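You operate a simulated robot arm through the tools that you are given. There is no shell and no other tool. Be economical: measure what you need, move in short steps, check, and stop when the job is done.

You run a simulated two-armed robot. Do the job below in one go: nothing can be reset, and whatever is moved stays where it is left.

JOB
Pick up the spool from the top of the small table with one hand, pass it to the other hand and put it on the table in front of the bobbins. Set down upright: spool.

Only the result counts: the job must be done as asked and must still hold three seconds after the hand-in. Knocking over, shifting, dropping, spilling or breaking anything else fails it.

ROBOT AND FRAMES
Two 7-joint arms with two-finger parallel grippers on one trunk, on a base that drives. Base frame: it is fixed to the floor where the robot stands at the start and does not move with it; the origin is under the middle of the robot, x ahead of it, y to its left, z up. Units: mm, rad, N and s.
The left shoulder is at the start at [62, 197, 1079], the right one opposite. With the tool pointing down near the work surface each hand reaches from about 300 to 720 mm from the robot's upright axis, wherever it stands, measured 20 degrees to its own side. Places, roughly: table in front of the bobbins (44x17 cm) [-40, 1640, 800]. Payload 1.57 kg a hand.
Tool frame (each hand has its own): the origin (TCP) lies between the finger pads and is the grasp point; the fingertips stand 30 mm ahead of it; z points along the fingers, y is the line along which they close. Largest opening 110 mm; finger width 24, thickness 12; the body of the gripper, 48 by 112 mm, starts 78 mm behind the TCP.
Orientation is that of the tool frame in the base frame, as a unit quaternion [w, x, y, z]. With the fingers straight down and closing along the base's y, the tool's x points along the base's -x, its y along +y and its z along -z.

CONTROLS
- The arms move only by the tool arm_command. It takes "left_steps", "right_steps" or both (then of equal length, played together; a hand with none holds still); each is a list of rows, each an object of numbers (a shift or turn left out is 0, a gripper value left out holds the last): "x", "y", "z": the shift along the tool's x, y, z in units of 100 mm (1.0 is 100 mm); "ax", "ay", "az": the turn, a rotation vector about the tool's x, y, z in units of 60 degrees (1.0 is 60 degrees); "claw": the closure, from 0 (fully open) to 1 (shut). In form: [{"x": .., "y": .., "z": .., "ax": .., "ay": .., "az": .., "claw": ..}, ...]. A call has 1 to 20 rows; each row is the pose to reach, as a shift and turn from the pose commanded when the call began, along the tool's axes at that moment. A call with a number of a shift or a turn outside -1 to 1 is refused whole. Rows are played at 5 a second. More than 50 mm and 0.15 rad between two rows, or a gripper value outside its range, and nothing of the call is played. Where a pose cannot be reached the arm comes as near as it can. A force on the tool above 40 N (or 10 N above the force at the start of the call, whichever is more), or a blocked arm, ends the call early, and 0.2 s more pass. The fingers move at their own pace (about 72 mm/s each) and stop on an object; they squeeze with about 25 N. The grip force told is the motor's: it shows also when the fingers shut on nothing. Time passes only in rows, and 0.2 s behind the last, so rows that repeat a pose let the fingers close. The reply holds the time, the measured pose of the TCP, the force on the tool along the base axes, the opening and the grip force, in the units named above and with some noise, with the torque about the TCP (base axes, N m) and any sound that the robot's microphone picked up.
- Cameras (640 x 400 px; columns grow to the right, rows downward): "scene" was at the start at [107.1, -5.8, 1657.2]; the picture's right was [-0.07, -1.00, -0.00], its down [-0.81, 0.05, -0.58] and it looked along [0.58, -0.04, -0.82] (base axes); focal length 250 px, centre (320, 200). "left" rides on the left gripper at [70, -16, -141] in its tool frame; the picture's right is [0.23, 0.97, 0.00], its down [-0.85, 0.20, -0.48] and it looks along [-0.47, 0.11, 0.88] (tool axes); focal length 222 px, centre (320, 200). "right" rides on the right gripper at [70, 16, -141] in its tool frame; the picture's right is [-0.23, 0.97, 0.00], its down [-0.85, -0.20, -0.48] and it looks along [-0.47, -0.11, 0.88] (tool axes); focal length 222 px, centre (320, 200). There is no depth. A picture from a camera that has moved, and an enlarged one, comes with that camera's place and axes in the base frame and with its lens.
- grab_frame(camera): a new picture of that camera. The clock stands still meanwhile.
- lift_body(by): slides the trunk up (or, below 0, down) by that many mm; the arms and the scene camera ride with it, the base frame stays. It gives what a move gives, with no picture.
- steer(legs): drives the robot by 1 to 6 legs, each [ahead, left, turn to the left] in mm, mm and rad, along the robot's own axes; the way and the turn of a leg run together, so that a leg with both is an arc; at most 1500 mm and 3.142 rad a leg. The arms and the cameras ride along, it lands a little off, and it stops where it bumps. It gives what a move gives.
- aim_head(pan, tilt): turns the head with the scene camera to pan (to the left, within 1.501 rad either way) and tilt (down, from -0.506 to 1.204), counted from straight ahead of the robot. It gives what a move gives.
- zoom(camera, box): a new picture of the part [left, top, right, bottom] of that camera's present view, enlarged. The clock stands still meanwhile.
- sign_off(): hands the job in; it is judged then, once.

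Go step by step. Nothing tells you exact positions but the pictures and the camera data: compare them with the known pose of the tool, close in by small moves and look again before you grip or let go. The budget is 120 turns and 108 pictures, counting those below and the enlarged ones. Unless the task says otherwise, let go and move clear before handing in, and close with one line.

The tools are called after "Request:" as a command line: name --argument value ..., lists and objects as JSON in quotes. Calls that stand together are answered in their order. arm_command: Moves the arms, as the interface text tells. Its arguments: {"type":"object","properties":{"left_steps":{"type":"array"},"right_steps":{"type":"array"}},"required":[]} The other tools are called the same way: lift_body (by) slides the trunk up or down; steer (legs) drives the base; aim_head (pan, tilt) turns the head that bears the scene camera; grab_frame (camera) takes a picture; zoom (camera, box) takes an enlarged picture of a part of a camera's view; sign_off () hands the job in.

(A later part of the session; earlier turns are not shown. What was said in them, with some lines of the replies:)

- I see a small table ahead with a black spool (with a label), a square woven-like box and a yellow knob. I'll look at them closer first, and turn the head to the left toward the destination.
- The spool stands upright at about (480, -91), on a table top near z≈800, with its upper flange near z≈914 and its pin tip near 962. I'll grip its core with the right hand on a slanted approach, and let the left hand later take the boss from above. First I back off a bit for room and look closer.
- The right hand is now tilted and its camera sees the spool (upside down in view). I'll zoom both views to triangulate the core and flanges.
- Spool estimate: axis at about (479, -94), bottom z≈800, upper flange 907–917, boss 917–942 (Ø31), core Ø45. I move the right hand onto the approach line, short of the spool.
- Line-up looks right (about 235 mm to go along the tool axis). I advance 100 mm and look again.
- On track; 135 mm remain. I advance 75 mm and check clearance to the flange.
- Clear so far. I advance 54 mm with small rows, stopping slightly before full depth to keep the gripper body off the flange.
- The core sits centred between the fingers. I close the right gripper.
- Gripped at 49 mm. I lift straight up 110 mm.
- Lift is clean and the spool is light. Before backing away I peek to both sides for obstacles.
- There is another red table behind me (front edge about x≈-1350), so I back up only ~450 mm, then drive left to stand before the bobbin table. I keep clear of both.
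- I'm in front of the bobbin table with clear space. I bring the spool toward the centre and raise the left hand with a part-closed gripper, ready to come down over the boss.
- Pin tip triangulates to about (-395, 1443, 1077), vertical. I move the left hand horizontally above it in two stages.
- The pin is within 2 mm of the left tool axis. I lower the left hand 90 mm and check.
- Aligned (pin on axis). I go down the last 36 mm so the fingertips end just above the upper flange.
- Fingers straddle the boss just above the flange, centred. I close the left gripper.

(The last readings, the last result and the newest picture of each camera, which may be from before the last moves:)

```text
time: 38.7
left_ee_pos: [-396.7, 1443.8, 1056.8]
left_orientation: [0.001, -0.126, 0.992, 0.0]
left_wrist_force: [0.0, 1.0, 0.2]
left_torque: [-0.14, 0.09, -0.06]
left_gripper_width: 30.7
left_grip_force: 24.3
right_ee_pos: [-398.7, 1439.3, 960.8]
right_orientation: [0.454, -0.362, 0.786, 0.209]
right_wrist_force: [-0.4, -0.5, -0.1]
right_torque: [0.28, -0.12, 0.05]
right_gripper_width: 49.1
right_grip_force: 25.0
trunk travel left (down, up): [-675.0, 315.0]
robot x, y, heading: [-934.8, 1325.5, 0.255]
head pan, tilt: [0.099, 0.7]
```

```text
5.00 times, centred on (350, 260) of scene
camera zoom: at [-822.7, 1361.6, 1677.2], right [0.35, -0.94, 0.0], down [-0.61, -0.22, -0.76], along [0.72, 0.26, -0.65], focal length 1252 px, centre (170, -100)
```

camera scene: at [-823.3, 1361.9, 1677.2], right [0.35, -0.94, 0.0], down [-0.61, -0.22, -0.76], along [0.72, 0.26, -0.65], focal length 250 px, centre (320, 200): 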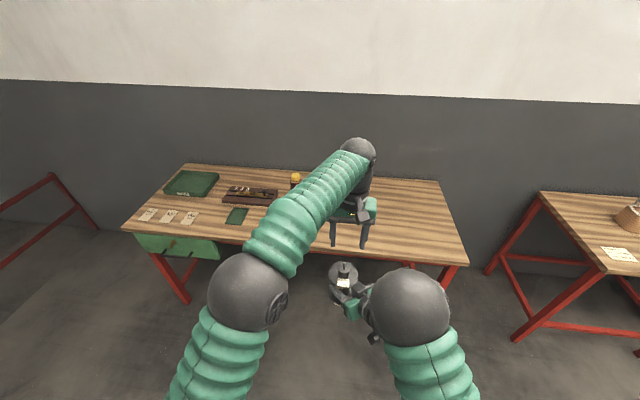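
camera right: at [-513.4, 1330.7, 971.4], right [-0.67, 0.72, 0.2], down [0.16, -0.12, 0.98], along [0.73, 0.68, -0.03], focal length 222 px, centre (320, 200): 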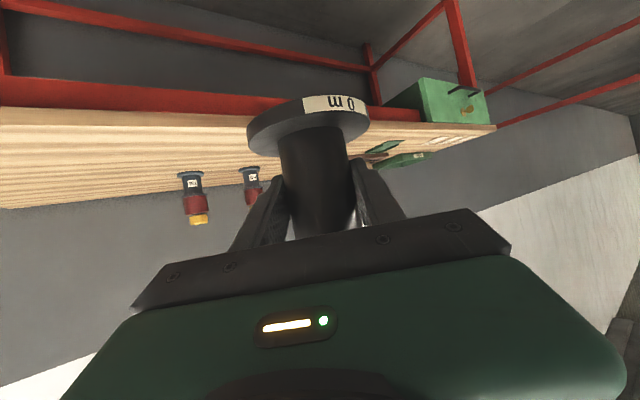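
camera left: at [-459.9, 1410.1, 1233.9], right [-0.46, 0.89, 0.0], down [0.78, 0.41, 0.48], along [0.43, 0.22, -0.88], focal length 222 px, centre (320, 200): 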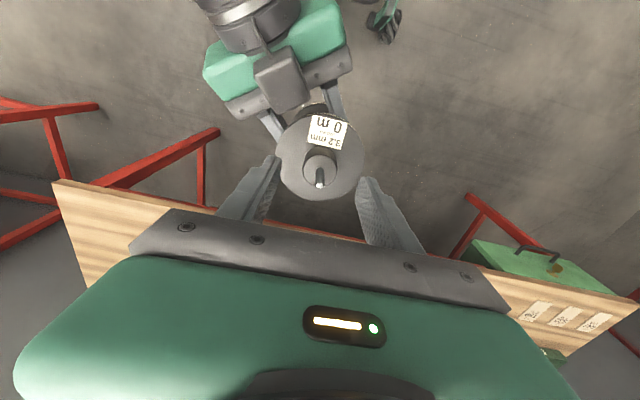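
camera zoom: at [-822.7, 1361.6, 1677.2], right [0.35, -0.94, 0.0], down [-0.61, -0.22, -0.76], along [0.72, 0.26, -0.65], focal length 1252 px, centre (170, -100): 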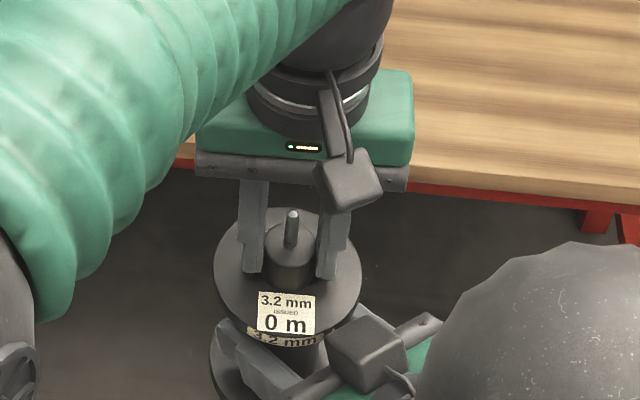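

Both hands hold (left 30.7 mm on the boss). I open the right gripper fully and check, then back it out along its own axis.

Request:
arm_command --right_steps '[{"claw": 0.5}, {"claw": 0.3}, {"claw": 0.1}, {"claw": 0}, {"claw": 0}, {"claw": 0}]'

Request:
grab_frame --camera "right"

Request:
zoom --camera "scene" --box '[300, 220, 400, 300]'

```text
time: 40.1
left_ee_pos: [-396.6, 1445.3, 1055.9]
left_orientation: [0.001, -0.127, 0.992, 0.0]
left_wrist_force: [0.1, 0.5, -0.4]
left_torque: [0.02, 0.01, 0.01]
left_gripper_width: 30.7
left_grip_force: 25.0
right_ee_pos: [-399.1, 1440.2, 961.2]
right_orientation: [0.455, -0.363, 0.786, 0.21]
right_wrist_force: [-0.2, 0.9, -1.1]
right_torque: [0.02, -0.04, 0.04]
right_gripper_width: 109.8
right_grip_force: 0.0
trunk travel left (down, up): [-675.0, 315.0]
robot x, y, heading: [-938.0, 1325.8, 0.251]
head pan, tilt: [0.099, 0.7]
```

```text
68 pictures are left
camera right: at [-513.3, 1330.7, 971.4], right [-0.67, 0.72, 0.2], down [0.16, -0.12, 0.98], along [0.73, 0.68, -0.03], focal length 222 px, centre (320, 200)
```

right: 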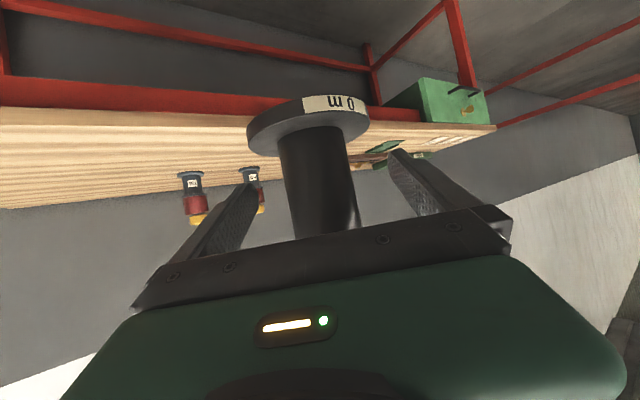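

```text
5.00 times, centred on (350, 260) of scene
camera zoom: at [-822.7, 1361.6, 1677.2], right [0.35, -0.94, 0.0], down [-0.61, -0.22, -0.76], along [0.72, 0.26, -0.65], focal length 1252 px, centre (170, -100)
```

zoom: 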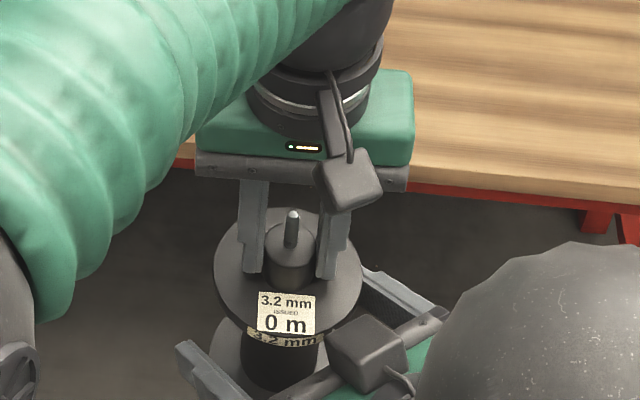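

The left hand holds the spool steady. I withdraw the right hand along its axis and then to its side.

Request:
arm_command --right_steps '[{"z": -0.2}, {"z": -0.4}, {"z": -0.6}, {"z": -0.8}, {"z": -1.0}, {"z": -1.0, "y": -0.3}, {"z": -1.0, "y": -0.6}, {"z": -1.0, "y": -1.0}, {"z": -1.0, "y": -1.0}]'

Request:
grab_frame --camera "scene"

Request:
grab_frame --camera "left"

```text
time: 42.1
left_ee_pos: [-396.4, 1443.4, 1056.1]
left_orientation: [0.001, -0.126, 0.992, 0.0]
left_wrist_force: [0.9, -0.6, -0.2]
left_torque: [0.0, -0.01, 0.01]
left_gripper_width: 30.5
left_grip_force: 25.2
right_ee_pos: [-377.7, 1308.6, 1011.5]
right_orientation: [0.455, -0.363, 0.786, 0.21]
right_wrist_force: [0.1, 0.6, -0.7]
right_torque: [0.02, -0.01, -0.02]
right_gripper_width: 109.9
right_grip_force: 0.0
trunk travel left (down, up): [-675.0, 315.0]
robot x, y, heading: [-942.0, 1328.5, 0.25]
head pan, tilt: [0.099, 0.7]
```

```text
66 pictures are left
camera scene: at [-822.3, 1360.1, 1677.2], right [0.35, -0.94, 0.0], down [-0.61, -0.22, -0.76], along [0.72, 0.26, -0.65], focal length 250 px, centre (320, 200)
```

scene: 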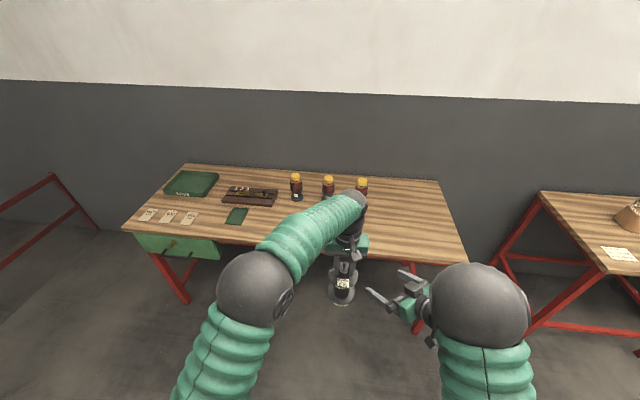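

```text
65 pictures are left
camera left: at [-459.3, 1409.7, 1198.1], right [-0.46, 0.89, 0.0], down [0.78, 0.41, 0.48], along [0.43, 0.22, -0.88], focal length 222 px, centre (320, 200)
```

left: 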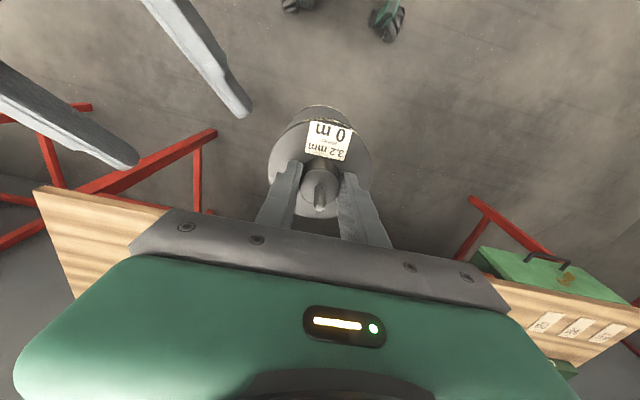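

The left hand alone holds the spool upright. Bobbins stand near (185,1500), (148,1665), (122,1834), the table's front edge is near x≈-165 at y=1640; target ≈ (-38, 1632). I drive in with the spool ~100 mm above the top.

Request:
steer --legs '[[390, 92, 0]]'

Request:
grab_frame --camera "scene"

Request:
grab_frame --camera "left"

Request:
grab_frame --camera "right"

```text
time: 44.6
left_ee_pos: [-38.4, 1634.3, 1057.6]
left_orientation: [0.001, -0.129, 0.992, 0.002]
left_wrist_force: [-0.1, 0.8, -1.6]
left_torque: [0.03, 0.04, -0.02]
left_gripper_width: 31.0
left_grip_force: 25.5
right_ee_pos: [-19.7, 1498.8, 1012.4]
right_orientation: [0.455, -0.364, 0.785, 0.211]
right_wrist_force: [0.2, 0.8, -0.4]
right_torque: [0.01, 0.01, 0.02]
right_gripper_width: 109.8
right_grip_force: 0.1
trunk travel left (down, up): [-675.0, 315.0]
robot x, y, heading: [-581.7, 1512.2, 0.256]
head pan, tilt: [0.099, 0.7]
```

```text
64 pictures are left
camera scene: at [-464.6, 1548.7, 1677.3], right [0.35, -0.94, 0.0], down [-0.6, -0.22, -0.76], along [0.72, 0.27, -0.65], focal length 250 px, centre (320, 200)
```

scene: 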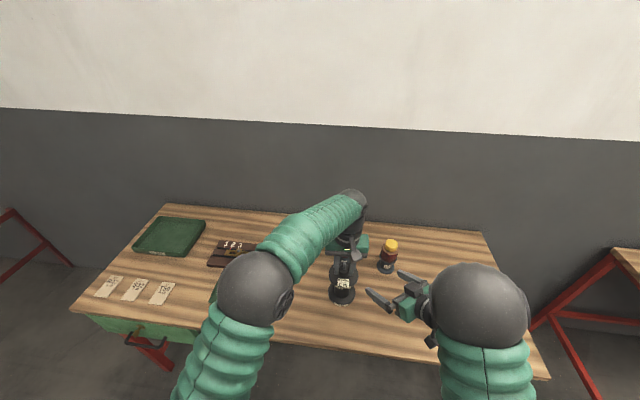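

```text
63 pictures are left
camera left: at [-100.9, 1600.5, 1198.5], right [-0.47, 0.88, 0.0], down [0.77, 0.41, 0.48], along [0.43, 0.23, -0.88], focal length 222 px, centre (320, 200)
```

left: 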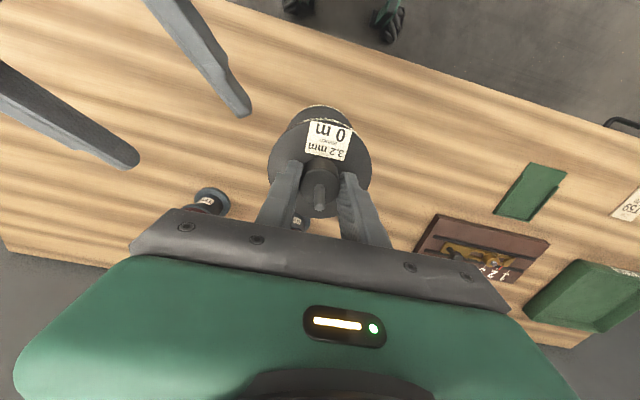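

```text
62 pictures are left
camera right: at [-133.4, 1389.8, 1021.5], right [-0.67, 0.72, 0.2], down [0.16, -0.12, 0.98], along [0.72, 0.69, -0.03], focal length 222 px, centre (320, 200)
```

right: 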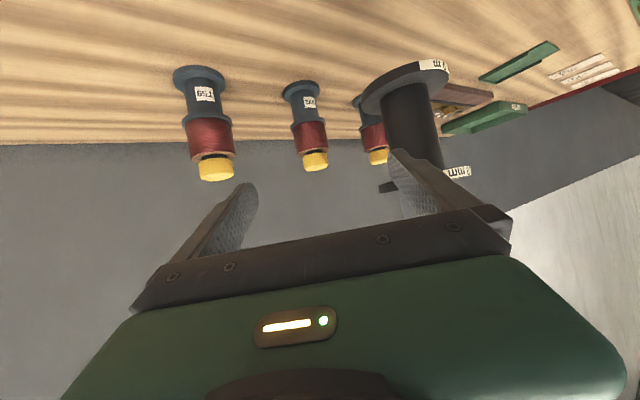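

Spool is over the spot, 190 mm in front of the bobbins. I pull the right hand further back and up for clearance, then lower the left hand most of the way.

Request:
arm_command --right_steps '[{"z": -0.3}, {"z": -0.6}, {"z": -0.9}, {"z": -0.9}]'

Request:
arm_command --left_steps '[{"z": 0.2}, {"z": 0.4}, {"z": 0.6}, {"z": 0.75}, {"z": 0.85}, {"z": 0.85}]'

Request:
grab_frame --camera "right"

Request:
zoom --camera "scene" --box '[280, 220, 400, 320]'

```text
time: 45.6
left_ee_pos: [-39.3, 1635.5, 1056.2]
left_orientation: [0.002, -0.13, 0.992, 0.0]
left_wrist_force: [0.8, -0.5, 0.0]
left_torque: [0.01, -0.04, 0.0]
left_gripper_width: 30.4
left_grip_force: 24.9
right_ee_pos: [-69.3, 1440.1, 1057.3]
right_orientation: [0.455, -0.365, 0.785, 0.211]
right_wrist_force: [-0.2, 0.0, 0.0]
right_torque: [-0.02, 0.0, 0.04]
right_gripper_width: 110.2
right_grip_force: 0.0
trunk travel left (down, up): [-675.0, 315.0]
robot x, y, heading: [-578.6, 1512.9, 0.259]
head pan, tilt: [0.099, 0.7]
```

```text
time: 47.0
left_ee_pos: [-39.8, 1635.0, 971.4]
left_orientation: [0.002, -0.129, 0.992, 0.0]
left_wrist_force: [0.5, 0.1, -1.0]
left_torque: [-0.01, 0.0, 0.01]
left_gripper_width: 30.7
left_grip_force: 25.0
right_ee_pos: [-69.3, 1439.0, 1056.1]
right_orientation: [0.455, -0.364, 0.785, 0.211]
right_wrist_force: [0.0, -0.3, 0.7]
right_torque: [0.01, -0.03, 0.0]
right_gripper_width: 110.1
right_grip_force: 0.0
trunk travel left (down, up): [-675.0, 315.0]
robot x, y, heading: [-573.8, 1514.6, 0.263]
head pan, tilt: [0.099, 0.7]
```

```text
61 pictures are left
camera right: at [-183.4, 1330.5, 1065.8], right [-0.67, 0.72, 0.2], down [0.16, -0.12, 0.98], along [0.72, 0.69, -0.03], focal length 222 px, centre (320, 200)
```

right: 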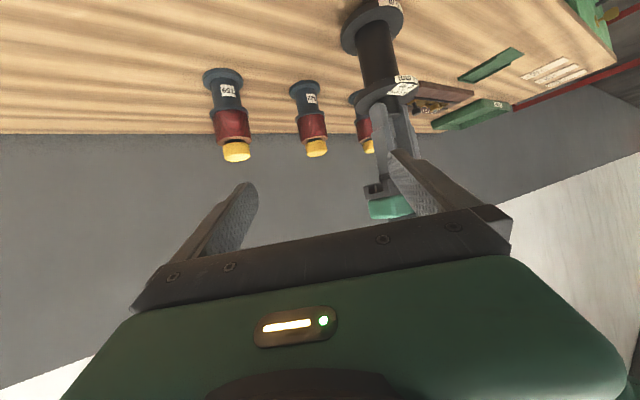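

```text
4.00 times, centred on (340, 270) of scene
camera zoom: at [-463.5, 1549.9, 1677.2], right [0.35, -0.94, 0.0], down [-0.61, -0.23, -0.76], along [0.71, 0.27, -0.65], focal length 1001 px, centre (240, -80)
```

zoom: 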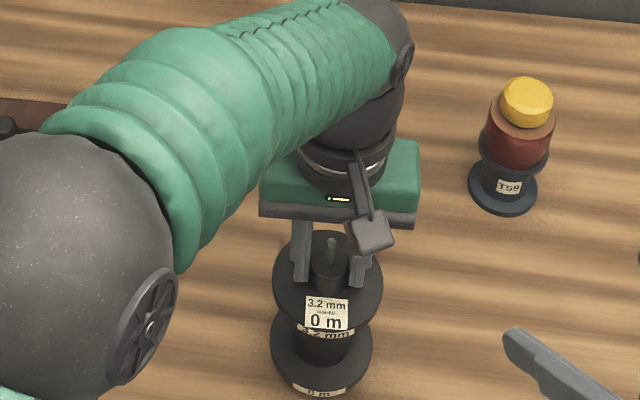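

About 20 mm above the table. I lower 14 mm more, then feel for contact.

Request:
arm_command --left_steps '[{"z": 0.05}, {"z": 0.1}, {"z": 0.14}, {"z": 0.14}]'

Request:
arm_command --left_steps '[{"z": 0.02}, {"z": 0.04}, {"z": 0.04}]'

Request:
zoom --camera "right" --box '[320, 0, 440, 100]'

```text
time: 48.0
left_ee_pos: [-39.3, 1634.5, 958.3]
left_orientation: [0.002, -0.128, 0.992, 0.0]
left_wrist_force: [-0.7, -0.2, -1.3]
left_torque: [-0.02, -0.01, 0.0]
left_gripper_width: 30.9
left_grip_force: 25.0
right_ee_pos: [-70.1, 1440.1, 1056.0]
right_orientation: [0.456, -0.364, 0.784, 0.211]
right_wrist_force: [-0.3, -0.9, 0.1]
right_torque: [0.01, 0.03, 0.0]
right_gripper_width: 110.2
right_grip_force: 0.2
trunk travel left (down, up): [-675.0, 315.0]
robot x, y, heading: [-578.1, 1517.2, 0.251]
head pan, tilt: [0.099, 0.7]
```

```text
time: 48.8
left_ee_pos: [-38.9, 1634.7, 954.0]
left_orientation: [0.002, -0.129, 0.992, 0.0]
left_wrist_force: [0.6, 0.3, -1.5]
left_torque: [0.02, -0.01, -0.01]
left_gripper_width: 30.6
left_grip_force: 25.0
right_ee_pos: [-70.5, 1441.0, 1056.6]
right_orientation: [0.455, -0.364, 0.785, 0.211]
right_wrist_force: [0.0, 0.7, -0.2]
right_torque: [0.0, -0.01, 0.02]
right_gripper_width: 110.2
right_grip_force: 0.0
trunk travel left (down, up): [-675.0, 315.0]
robot x, y, heading: [-577.9, 1514.4, 0.257]
head pan, tilt: [0.099, 0.7]
```

```text
4.00 times, centred on (380, 50) of right
camera zoom: at [-183.3, 1330.5, 1065.8], right [-0.67, 0.72, 0.2], down [0.16, -0.12, 0.98], along [0.72, 0.69, -0.03], focal length 888 px, centre (80, 800)
```

zoom: 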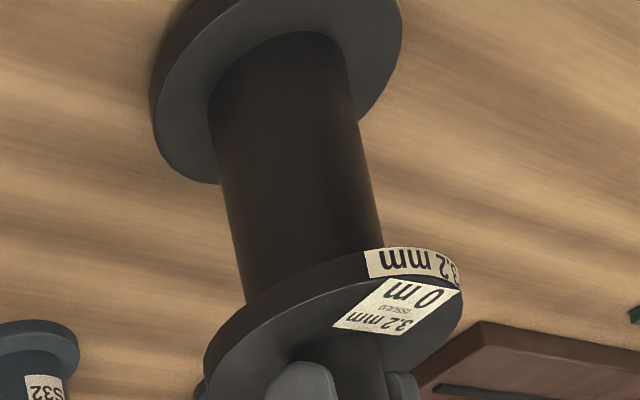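

No contact yet. I continue in 2 mm steps.

Request:
arm_command --left_steps '[{"z": 0.01}, {"z": 0.02}, {"z": 0.02}]'

Request:
arm_command --left_steps '[{"z": 0.01}, {"z": 0.02}, {"z": 0.02}]'

Request:
arm_command --left_steps '[{"z": 0.01}, {"z": 0.015}, {"z": 0.015}]'

```text
time: 49.6
left_ee_pos: [-38.4, 1636.0, 952.4]
left_orientation: [0.001, -0.129, 0.992, 0.0]
left_wrist_force: [0.2, 0.1, -0.5]
left_torque: [-0.01, -0.04, 0.0]
left_gripper_width: 30.6
left_grip_force: 25.5
right_ee_pos: [-69.8, 1439.8, 1055.4]
right_orientation: [0.456, -0.364, 0.784, 0.211]
right_wrist_force: [0.2, -0.4, 0.2]
right_torque: [-0.02, -0.04, -0.02]
right_gripper_width: 110.1
right_grip_force: 0.0
trunk travel left (down, up): [-675.0, 315.0]
robot x, y, heading: [-576.7, 1510.2, 0.255]
head pan, tilt: [0.099, 0.7]
```

```text
time: 50.4
left_ee_pos: [-39.3, 1635.3, 950.3]
left_orientation: [0.002, -0.129, 0.992, 0.001]
left_wrist_force: [-0.5, 0.6, -1.6]
left_torque: [0.03, 0.02, 0.0]
left_gripper_width: 30.6
left_grip_force: 25.1
right_ee_pos: [-70.1, 1440.7, 1057.0]
right_orientation: [0.455, -0.364, 0.785, 0.21]
right_wrist_force: [0.9, 0.7, -0.4]
right_torque: [0.04, 0.04, -0.01]
right_gripper_width: 110.1
right_grip_force: 0.0
trunk travel left (down, up): [-675.0, 315.0]
robot x, y, heading: [-578.5, 1514.2, 0.259]
head pan, tilt: [0.099, 0.7]
```

```text
time: 51.2
left_ee_pos: [-38.2, 1634.7, 948.4]
left_orientation: [0.001, -0.129, 0.992, 0.0]
left_wrist_force: [-0.5, -0.4, -0.9]
left_torque: [0.01, -0.01, -0.02]
left_gripper_width: 30.7
left_grip_force: 25.4
right_ee_pos: [-69.6, 1439.7, 1055.9]
right_orientation: [0.455, -0.365, 0.784, 0.211]
right_wrist_force: [1.2, 0.1, 0.1]
right_torque: [0.01, 0.01, -0.01]
right_gripper_width: 109.7
right_grip_force: 0.1
trunk travel left (down, up): [-675.0, 315.0]
robot x, y, heading: [-578.1, 1514.1, 0.26]
head pan, tilt: [0.099, 0.7]
```

Still no contact force; I keep feeling downward.

Request:
arm_command --left_steps '[{"z": 0.01}, {"z": 0.015}, {"z": 0.015}]'

Request:
arm_command --left_steps '[{"z": 0.01}, {"z": 0.015}, {"z": 0.015}]'

Request:
zoom --camera "right" --box '[320, 0, 440, 100]'

Request:
zoom --camera "scene" --box '[300, 240, 400, 320]'

```text
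time: 52.0
left_ee_pos: [-37.7, 1635.0, 946.2]
left_orientation: [0.002, -0.128, 0.992, -0.001]
left_wrist_force: [0.2, 0.4, -0.9]
left_torque: [0.0, 0.01, -0.01]
left_gripper_width: 30.6
left_grip_force: 25.2
right_ee_pos: [-70.2, 1439.7, 1056.1]
right_orientation: [0.455, -0.364, 0.785, 0.211]
right_wrist_force: [0.1, -0.4, 0.8]
right_torque: [0.01, -0.02, 0.01]
right_gripper_width: 110.1
right_grip_force: 0.1
trunk travel left (down, up): [-675.0, 315.0]
robot x, y, heading: [-578.6, 1510.9, 0.262]
head pan, tilt: [0.099, 0.7]
```

```text
time: 52.8
left_ee_pos: [-38.0, 1635.5, 946.9]
left_orientation: [0.004, -0.129, 0.992, 0.0]
left_wrist_force: [1.3, 0.6, 10.3]
left_torque: [0.01, 0.32, 0.0]
left_gripper_width: 30.7
left_grip_force: 25.1
right_ee_pos: [-70.6, 1438.6, 1056.1]
right_orientation: [0.456, -0.364, 0.784, 0.211]
right_wrist_force: [1.0, 0.0, 0.2]
right_torque: [-0.06, 0.0, 0.01]
right_gripper_width: 110.2
right_grip_force: 0.0
trunk travel left (down, up): [-675.0, 315.0]
robot x, y, heading: [-575.9, 1512.3, 0.258]
head pan, tilt: [0.099, 0.7]
```

```text
4.00 times, centred on (380, 50) of right
camera zoom: at [-184.0, 1330.4, 1066.3], right [-0.67, 0.72, 0.2], down [0.16, -0.12, 0.98], along [0.72, 0.69, -0.03], focal length 888 px, centre (80, 800)
```

zoom: 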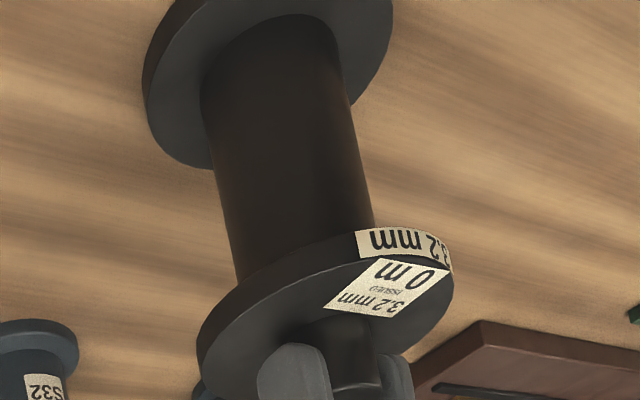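

```text
5.00 times, centred on (350, 280) of scene
camera zoom: at [-465.4, 1549.6, 1677.5], right [0.35, -0.94, 0.0], down [-0.6, -0.23, -0.76], along [0.72, 0.27, -0.64], focal length 1252 px, centre (170, -200)
```

zoom: 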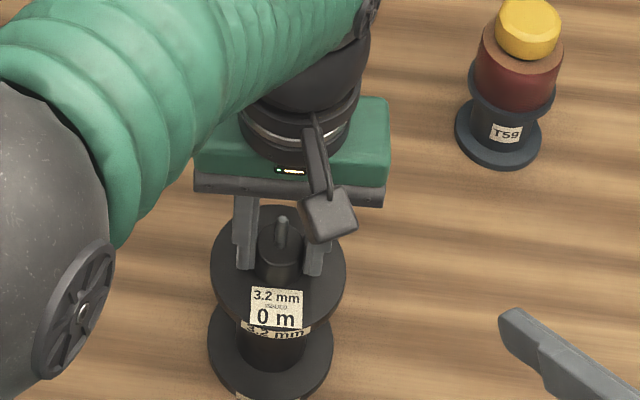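

Contact felt at TCP z≈946.5 (10 N). I ease up half a millimetre and open the left gripper.

Request:
arm_command --left_steps '[{"z": -0.006}, {"z": -0.006}, {"z": -0.006, "claw": 0.65}, {"z": -0.006, "claw": 0.5}, {"z": -0.006, "claw": 0.42}, {"z": -0.006, "claw": 0.4}, {"z": -0.006, "claw": 0.4}]'

Request:
zoom --camera "right" --box '[320, 0, 440, 100]'

Request:
zoom --camera "left" --box '[200, 80, 440, 260]'

```text
time: 54.4
left_ee_pos: [-38.3, 1636.0, 945.7]
left_orientation: [0.002, -0.129, 0.992, 0.0]
left_wrist_force: [0.0, 0.1, 0.1]
left_torque: [0.01, -0.05, -0.01]
left_gripper_width: 65.8
left_grip_force: 0.1
right_ee_pos: [-70.5, 1439.6, 1056.0]
right_orientation: [0.455, -0.365, 0.784, 0.211]
right_wrist_force: [-0.5, -0.2, 0.2]
right_torque: [-0.04, 0.0, 0.0]
right_gripper_width: 109.8
right_grip_force: 0.0
trunk travel left (down, up): [-675.0, 315.0]
robot x, y, heading: [-581.8, 1514.0, 0.259]
head pan, tilt: [0.099, 0.7]
```

```text
4.00 times, centred on (380, 50) of right
camera zoom: at [-183.3, 1330.5, 1065.8], right [-0.67, 0.72, 0.2], down [0.16, -0.12, 0.98], along [0.72, 0.69, -0.03], focal length 888 px, centre (80, 800)
```

zoom: 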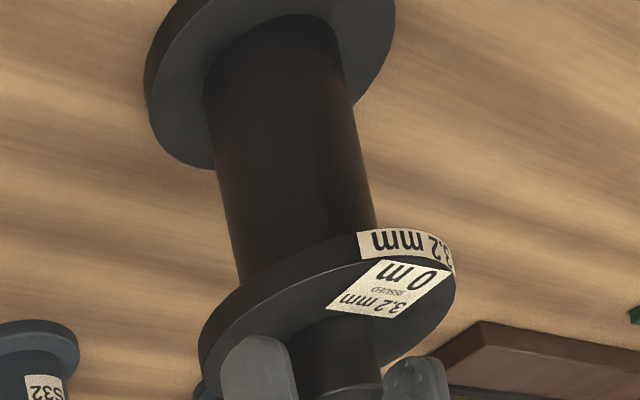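

```text
2.22 times, centred on (320, 170) of left
camera zoom: at [-101.3, 1601.0, 1087.4], right [-0.47, 0.88, 0.0], down [0.77, 0.41, 0.48], along [0.43, 0.23, -0.88], focal length 494 px, centre (320, 267)
```

zoom: 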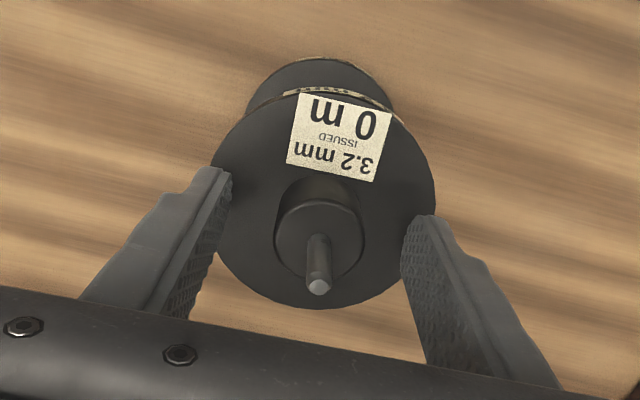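

The spool stands free with the fingers clear of boss and pin. I raise the left hand straight up.

Request:
arm_command --left_steps '[{"z": -0.2}, {"z": -0.45}, {"z": -0.7}, {"z": -1.0}, {"z": -1.0}]'

Request:
arm_command --left_steps '[{"z": -0.3}, {"z": -0.6}, {"z": -0.6}]'

Request:
steer --legs '[[-250, 0, 0]]'

Request:
grab_frame --camera "scene"

Request:
grab_frame --camera "left"

```text
time: 55.6
left_ee_pos: [-36.5, 1634.7, 1047.1]
left_orientation: [0.001, -0.129, 0.992, 0.0]
left_wrist_force: [0.0, 0.5, -0.8]
left_torque: [0.05, -0.01, -0.03]
left_gripper_width: 66.3
left_grip_force: 0.2
right_ee_pos: [-70.0, 1440.2, 1056.6]
right_orientation: [0.455, -0.364, 0.785, 0.211]
right_wrist_force: [0.6, 0.0, -0.7]
right_torque: [0.01, -0.01, -0.02]
right_gripper_width: 110.0
right_grip_force: 0.2
trunk travel left (down, up): [-675.0, 315.0]
robot x, y, heading: [-576.6, 1513.4, 0.256]
head pan, tilt: [0.099, 0.7]
```

```text
time: 56.4
left_ee_pos: [-36.7, 1635.7, 1105.7]
left_orientation: [0.003, -0.129, 0.992, 0.0]
left_wrist_force: [-0.3, -0.9, -1.8]
left_torque: [0.02, -0.01, -0.02]
left_gripper_width: 66.2
left_grip_force: 0.1
right_ee_pos: [-69.8, 1441.6, 1055.5]
right_orientation: [0.456, -0.364, 0.785, 0.211]
right_wrist_force: [-0.5, -0.4, 0.1]
right_torque: [0.0, -0.04, -0.04]
right_gripper_width: 110.1
right_grip_force: 0.0
trunk travel left (down, up): [-675.0, 315.0]
robot x, y, heading: [-576.7, 1515.4, 0.26]
head pan, tilt: [0.099, 0.7]
```

```text
time: 58.2
left_ee_pos: [-281.4, 1572.0, 1105.1]
left_orientation: [0.0, -0.129, 0.992, 0.0]
left_wrist_force: [0.4, -0.1, 0.3]
left_torque: [0.0, 0.0, 0.03]
left_gripper_width: 65.7
left_grip_force: 0.1
right_ee_pos: [-313.0, 1376.2, 1055.8]
right_orientation: [0.454, -0.364, 0.785, 0.211]
right_wrist_force: [-0.6, 0.5, 0.4]
right_torque: [0.01, 0.0, 0.02]
right_gripper_width: 109.9
right_grip_force: 0.0
trunk travel left (down, up): [-675.0, 315.0]
robot x, y, heading: [-815.8, 1449.4, 0.257]
head pan, tilt: [0.099, 0.7]
```

```text
54 pictures are left
camera scene: at [-704.5, 1486.4, 1677.0], right [0.35, -0.94, 0.0], down [-0.61, -0.23, -0.76], along [0.71, 0.27, -0.65], focal length 250 px, centre (320, 200)
```

scene: 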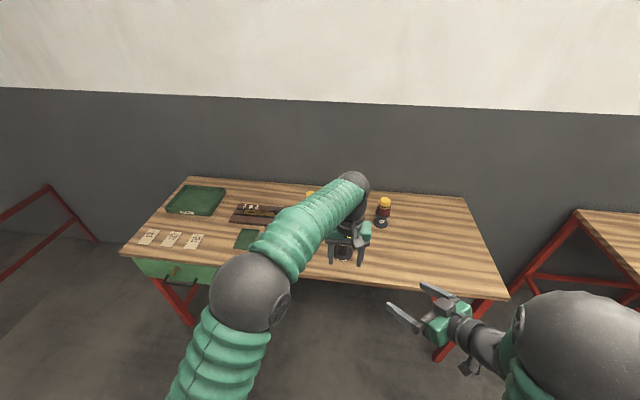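

```text
53 pictures are left
camera left: at [-344.1, 1537.5, 1246.5], right [-0.47, 0.88, 0.0], down [0.77, 0.41, 0.48], along [0.42, 0.23, -0.88], focal length 222 px, centre (320, 200)
```

left: 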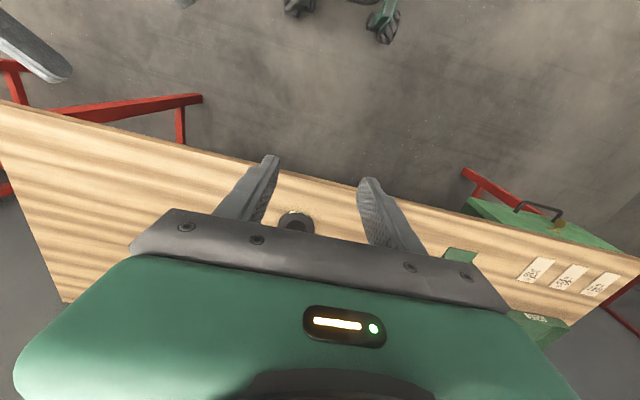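

Request:
steer --legs '[[-50, 250, 0]]'

Request:
grab_frame --camera "scene"

Request:
grab_frame --camera "right"

```text
time: 60.1
left_ee_pos: [-393.2, 1790.5, 1106.7]
left_orientation: [0.002, -0.128, 0.992, 0.006]
left_wrist_force: [-0.5, -0.6, 0.1]
left_torque: [0.01, 0.04, 0.0]
left_gripper_width: 66.2
left_grip_force: 0.1
right_ee_pos: [-424.9, 1594.6, 1055.0]
right_orientation: [0.456, -0.361, 0.785, 0.214]
right_wrist_force: [0.4, 0.3, -0.3]
right_torque: [-0.01, 0.05, 0.05]
right_gripper_width: 109.8
right_grip_force: 0.1
trunk travel left (down, up): [-675.0, 315.0]
robot x, y, heading: [-934.5, 1678.7, 0.253]
head pan, tilt: [0.099, 0.7]
```

```text
52 pictures are left
camera scene: at [-814.8, 1700.1, 1677.1], right [0.35, -0.94, -0.01], down [-0.61, -0.22, -0.76], along [0.71, 0.27, -0.65], focal length 250 px, centre (320, 200)
```

scene: 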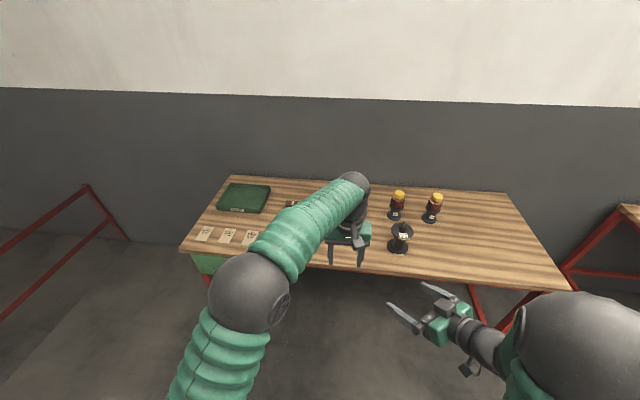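

```text
51 pictures are left
camera right: at [-538.4, 1485.1, 1063.3], right [-0.67, 0.72, 0.2], down [0.16, -0.13, 0.98], along [0.73, 0.69, -0.03], focal length 222 px, centre (320, 200)
```

right: 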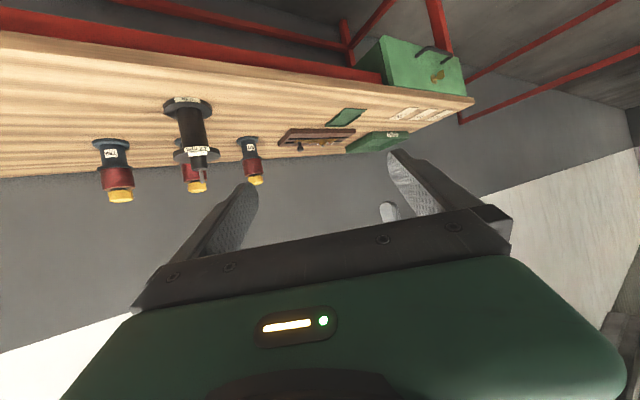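

The spool stands upright in front of the middle bobbin, the other items look undisturbed, and both hands are clear. I hand in.

Request:
sign_off

```text
The job is handed in.
```

The spool is standing upright on the table in front of the bobbins, about 190 mm from the middle one. I picked it up with the right hand, passed it to the left, and let go with both hands clear. In the last pictures, nothing else on that table looked moved. I didn't look at the small table again after picking up the spool.
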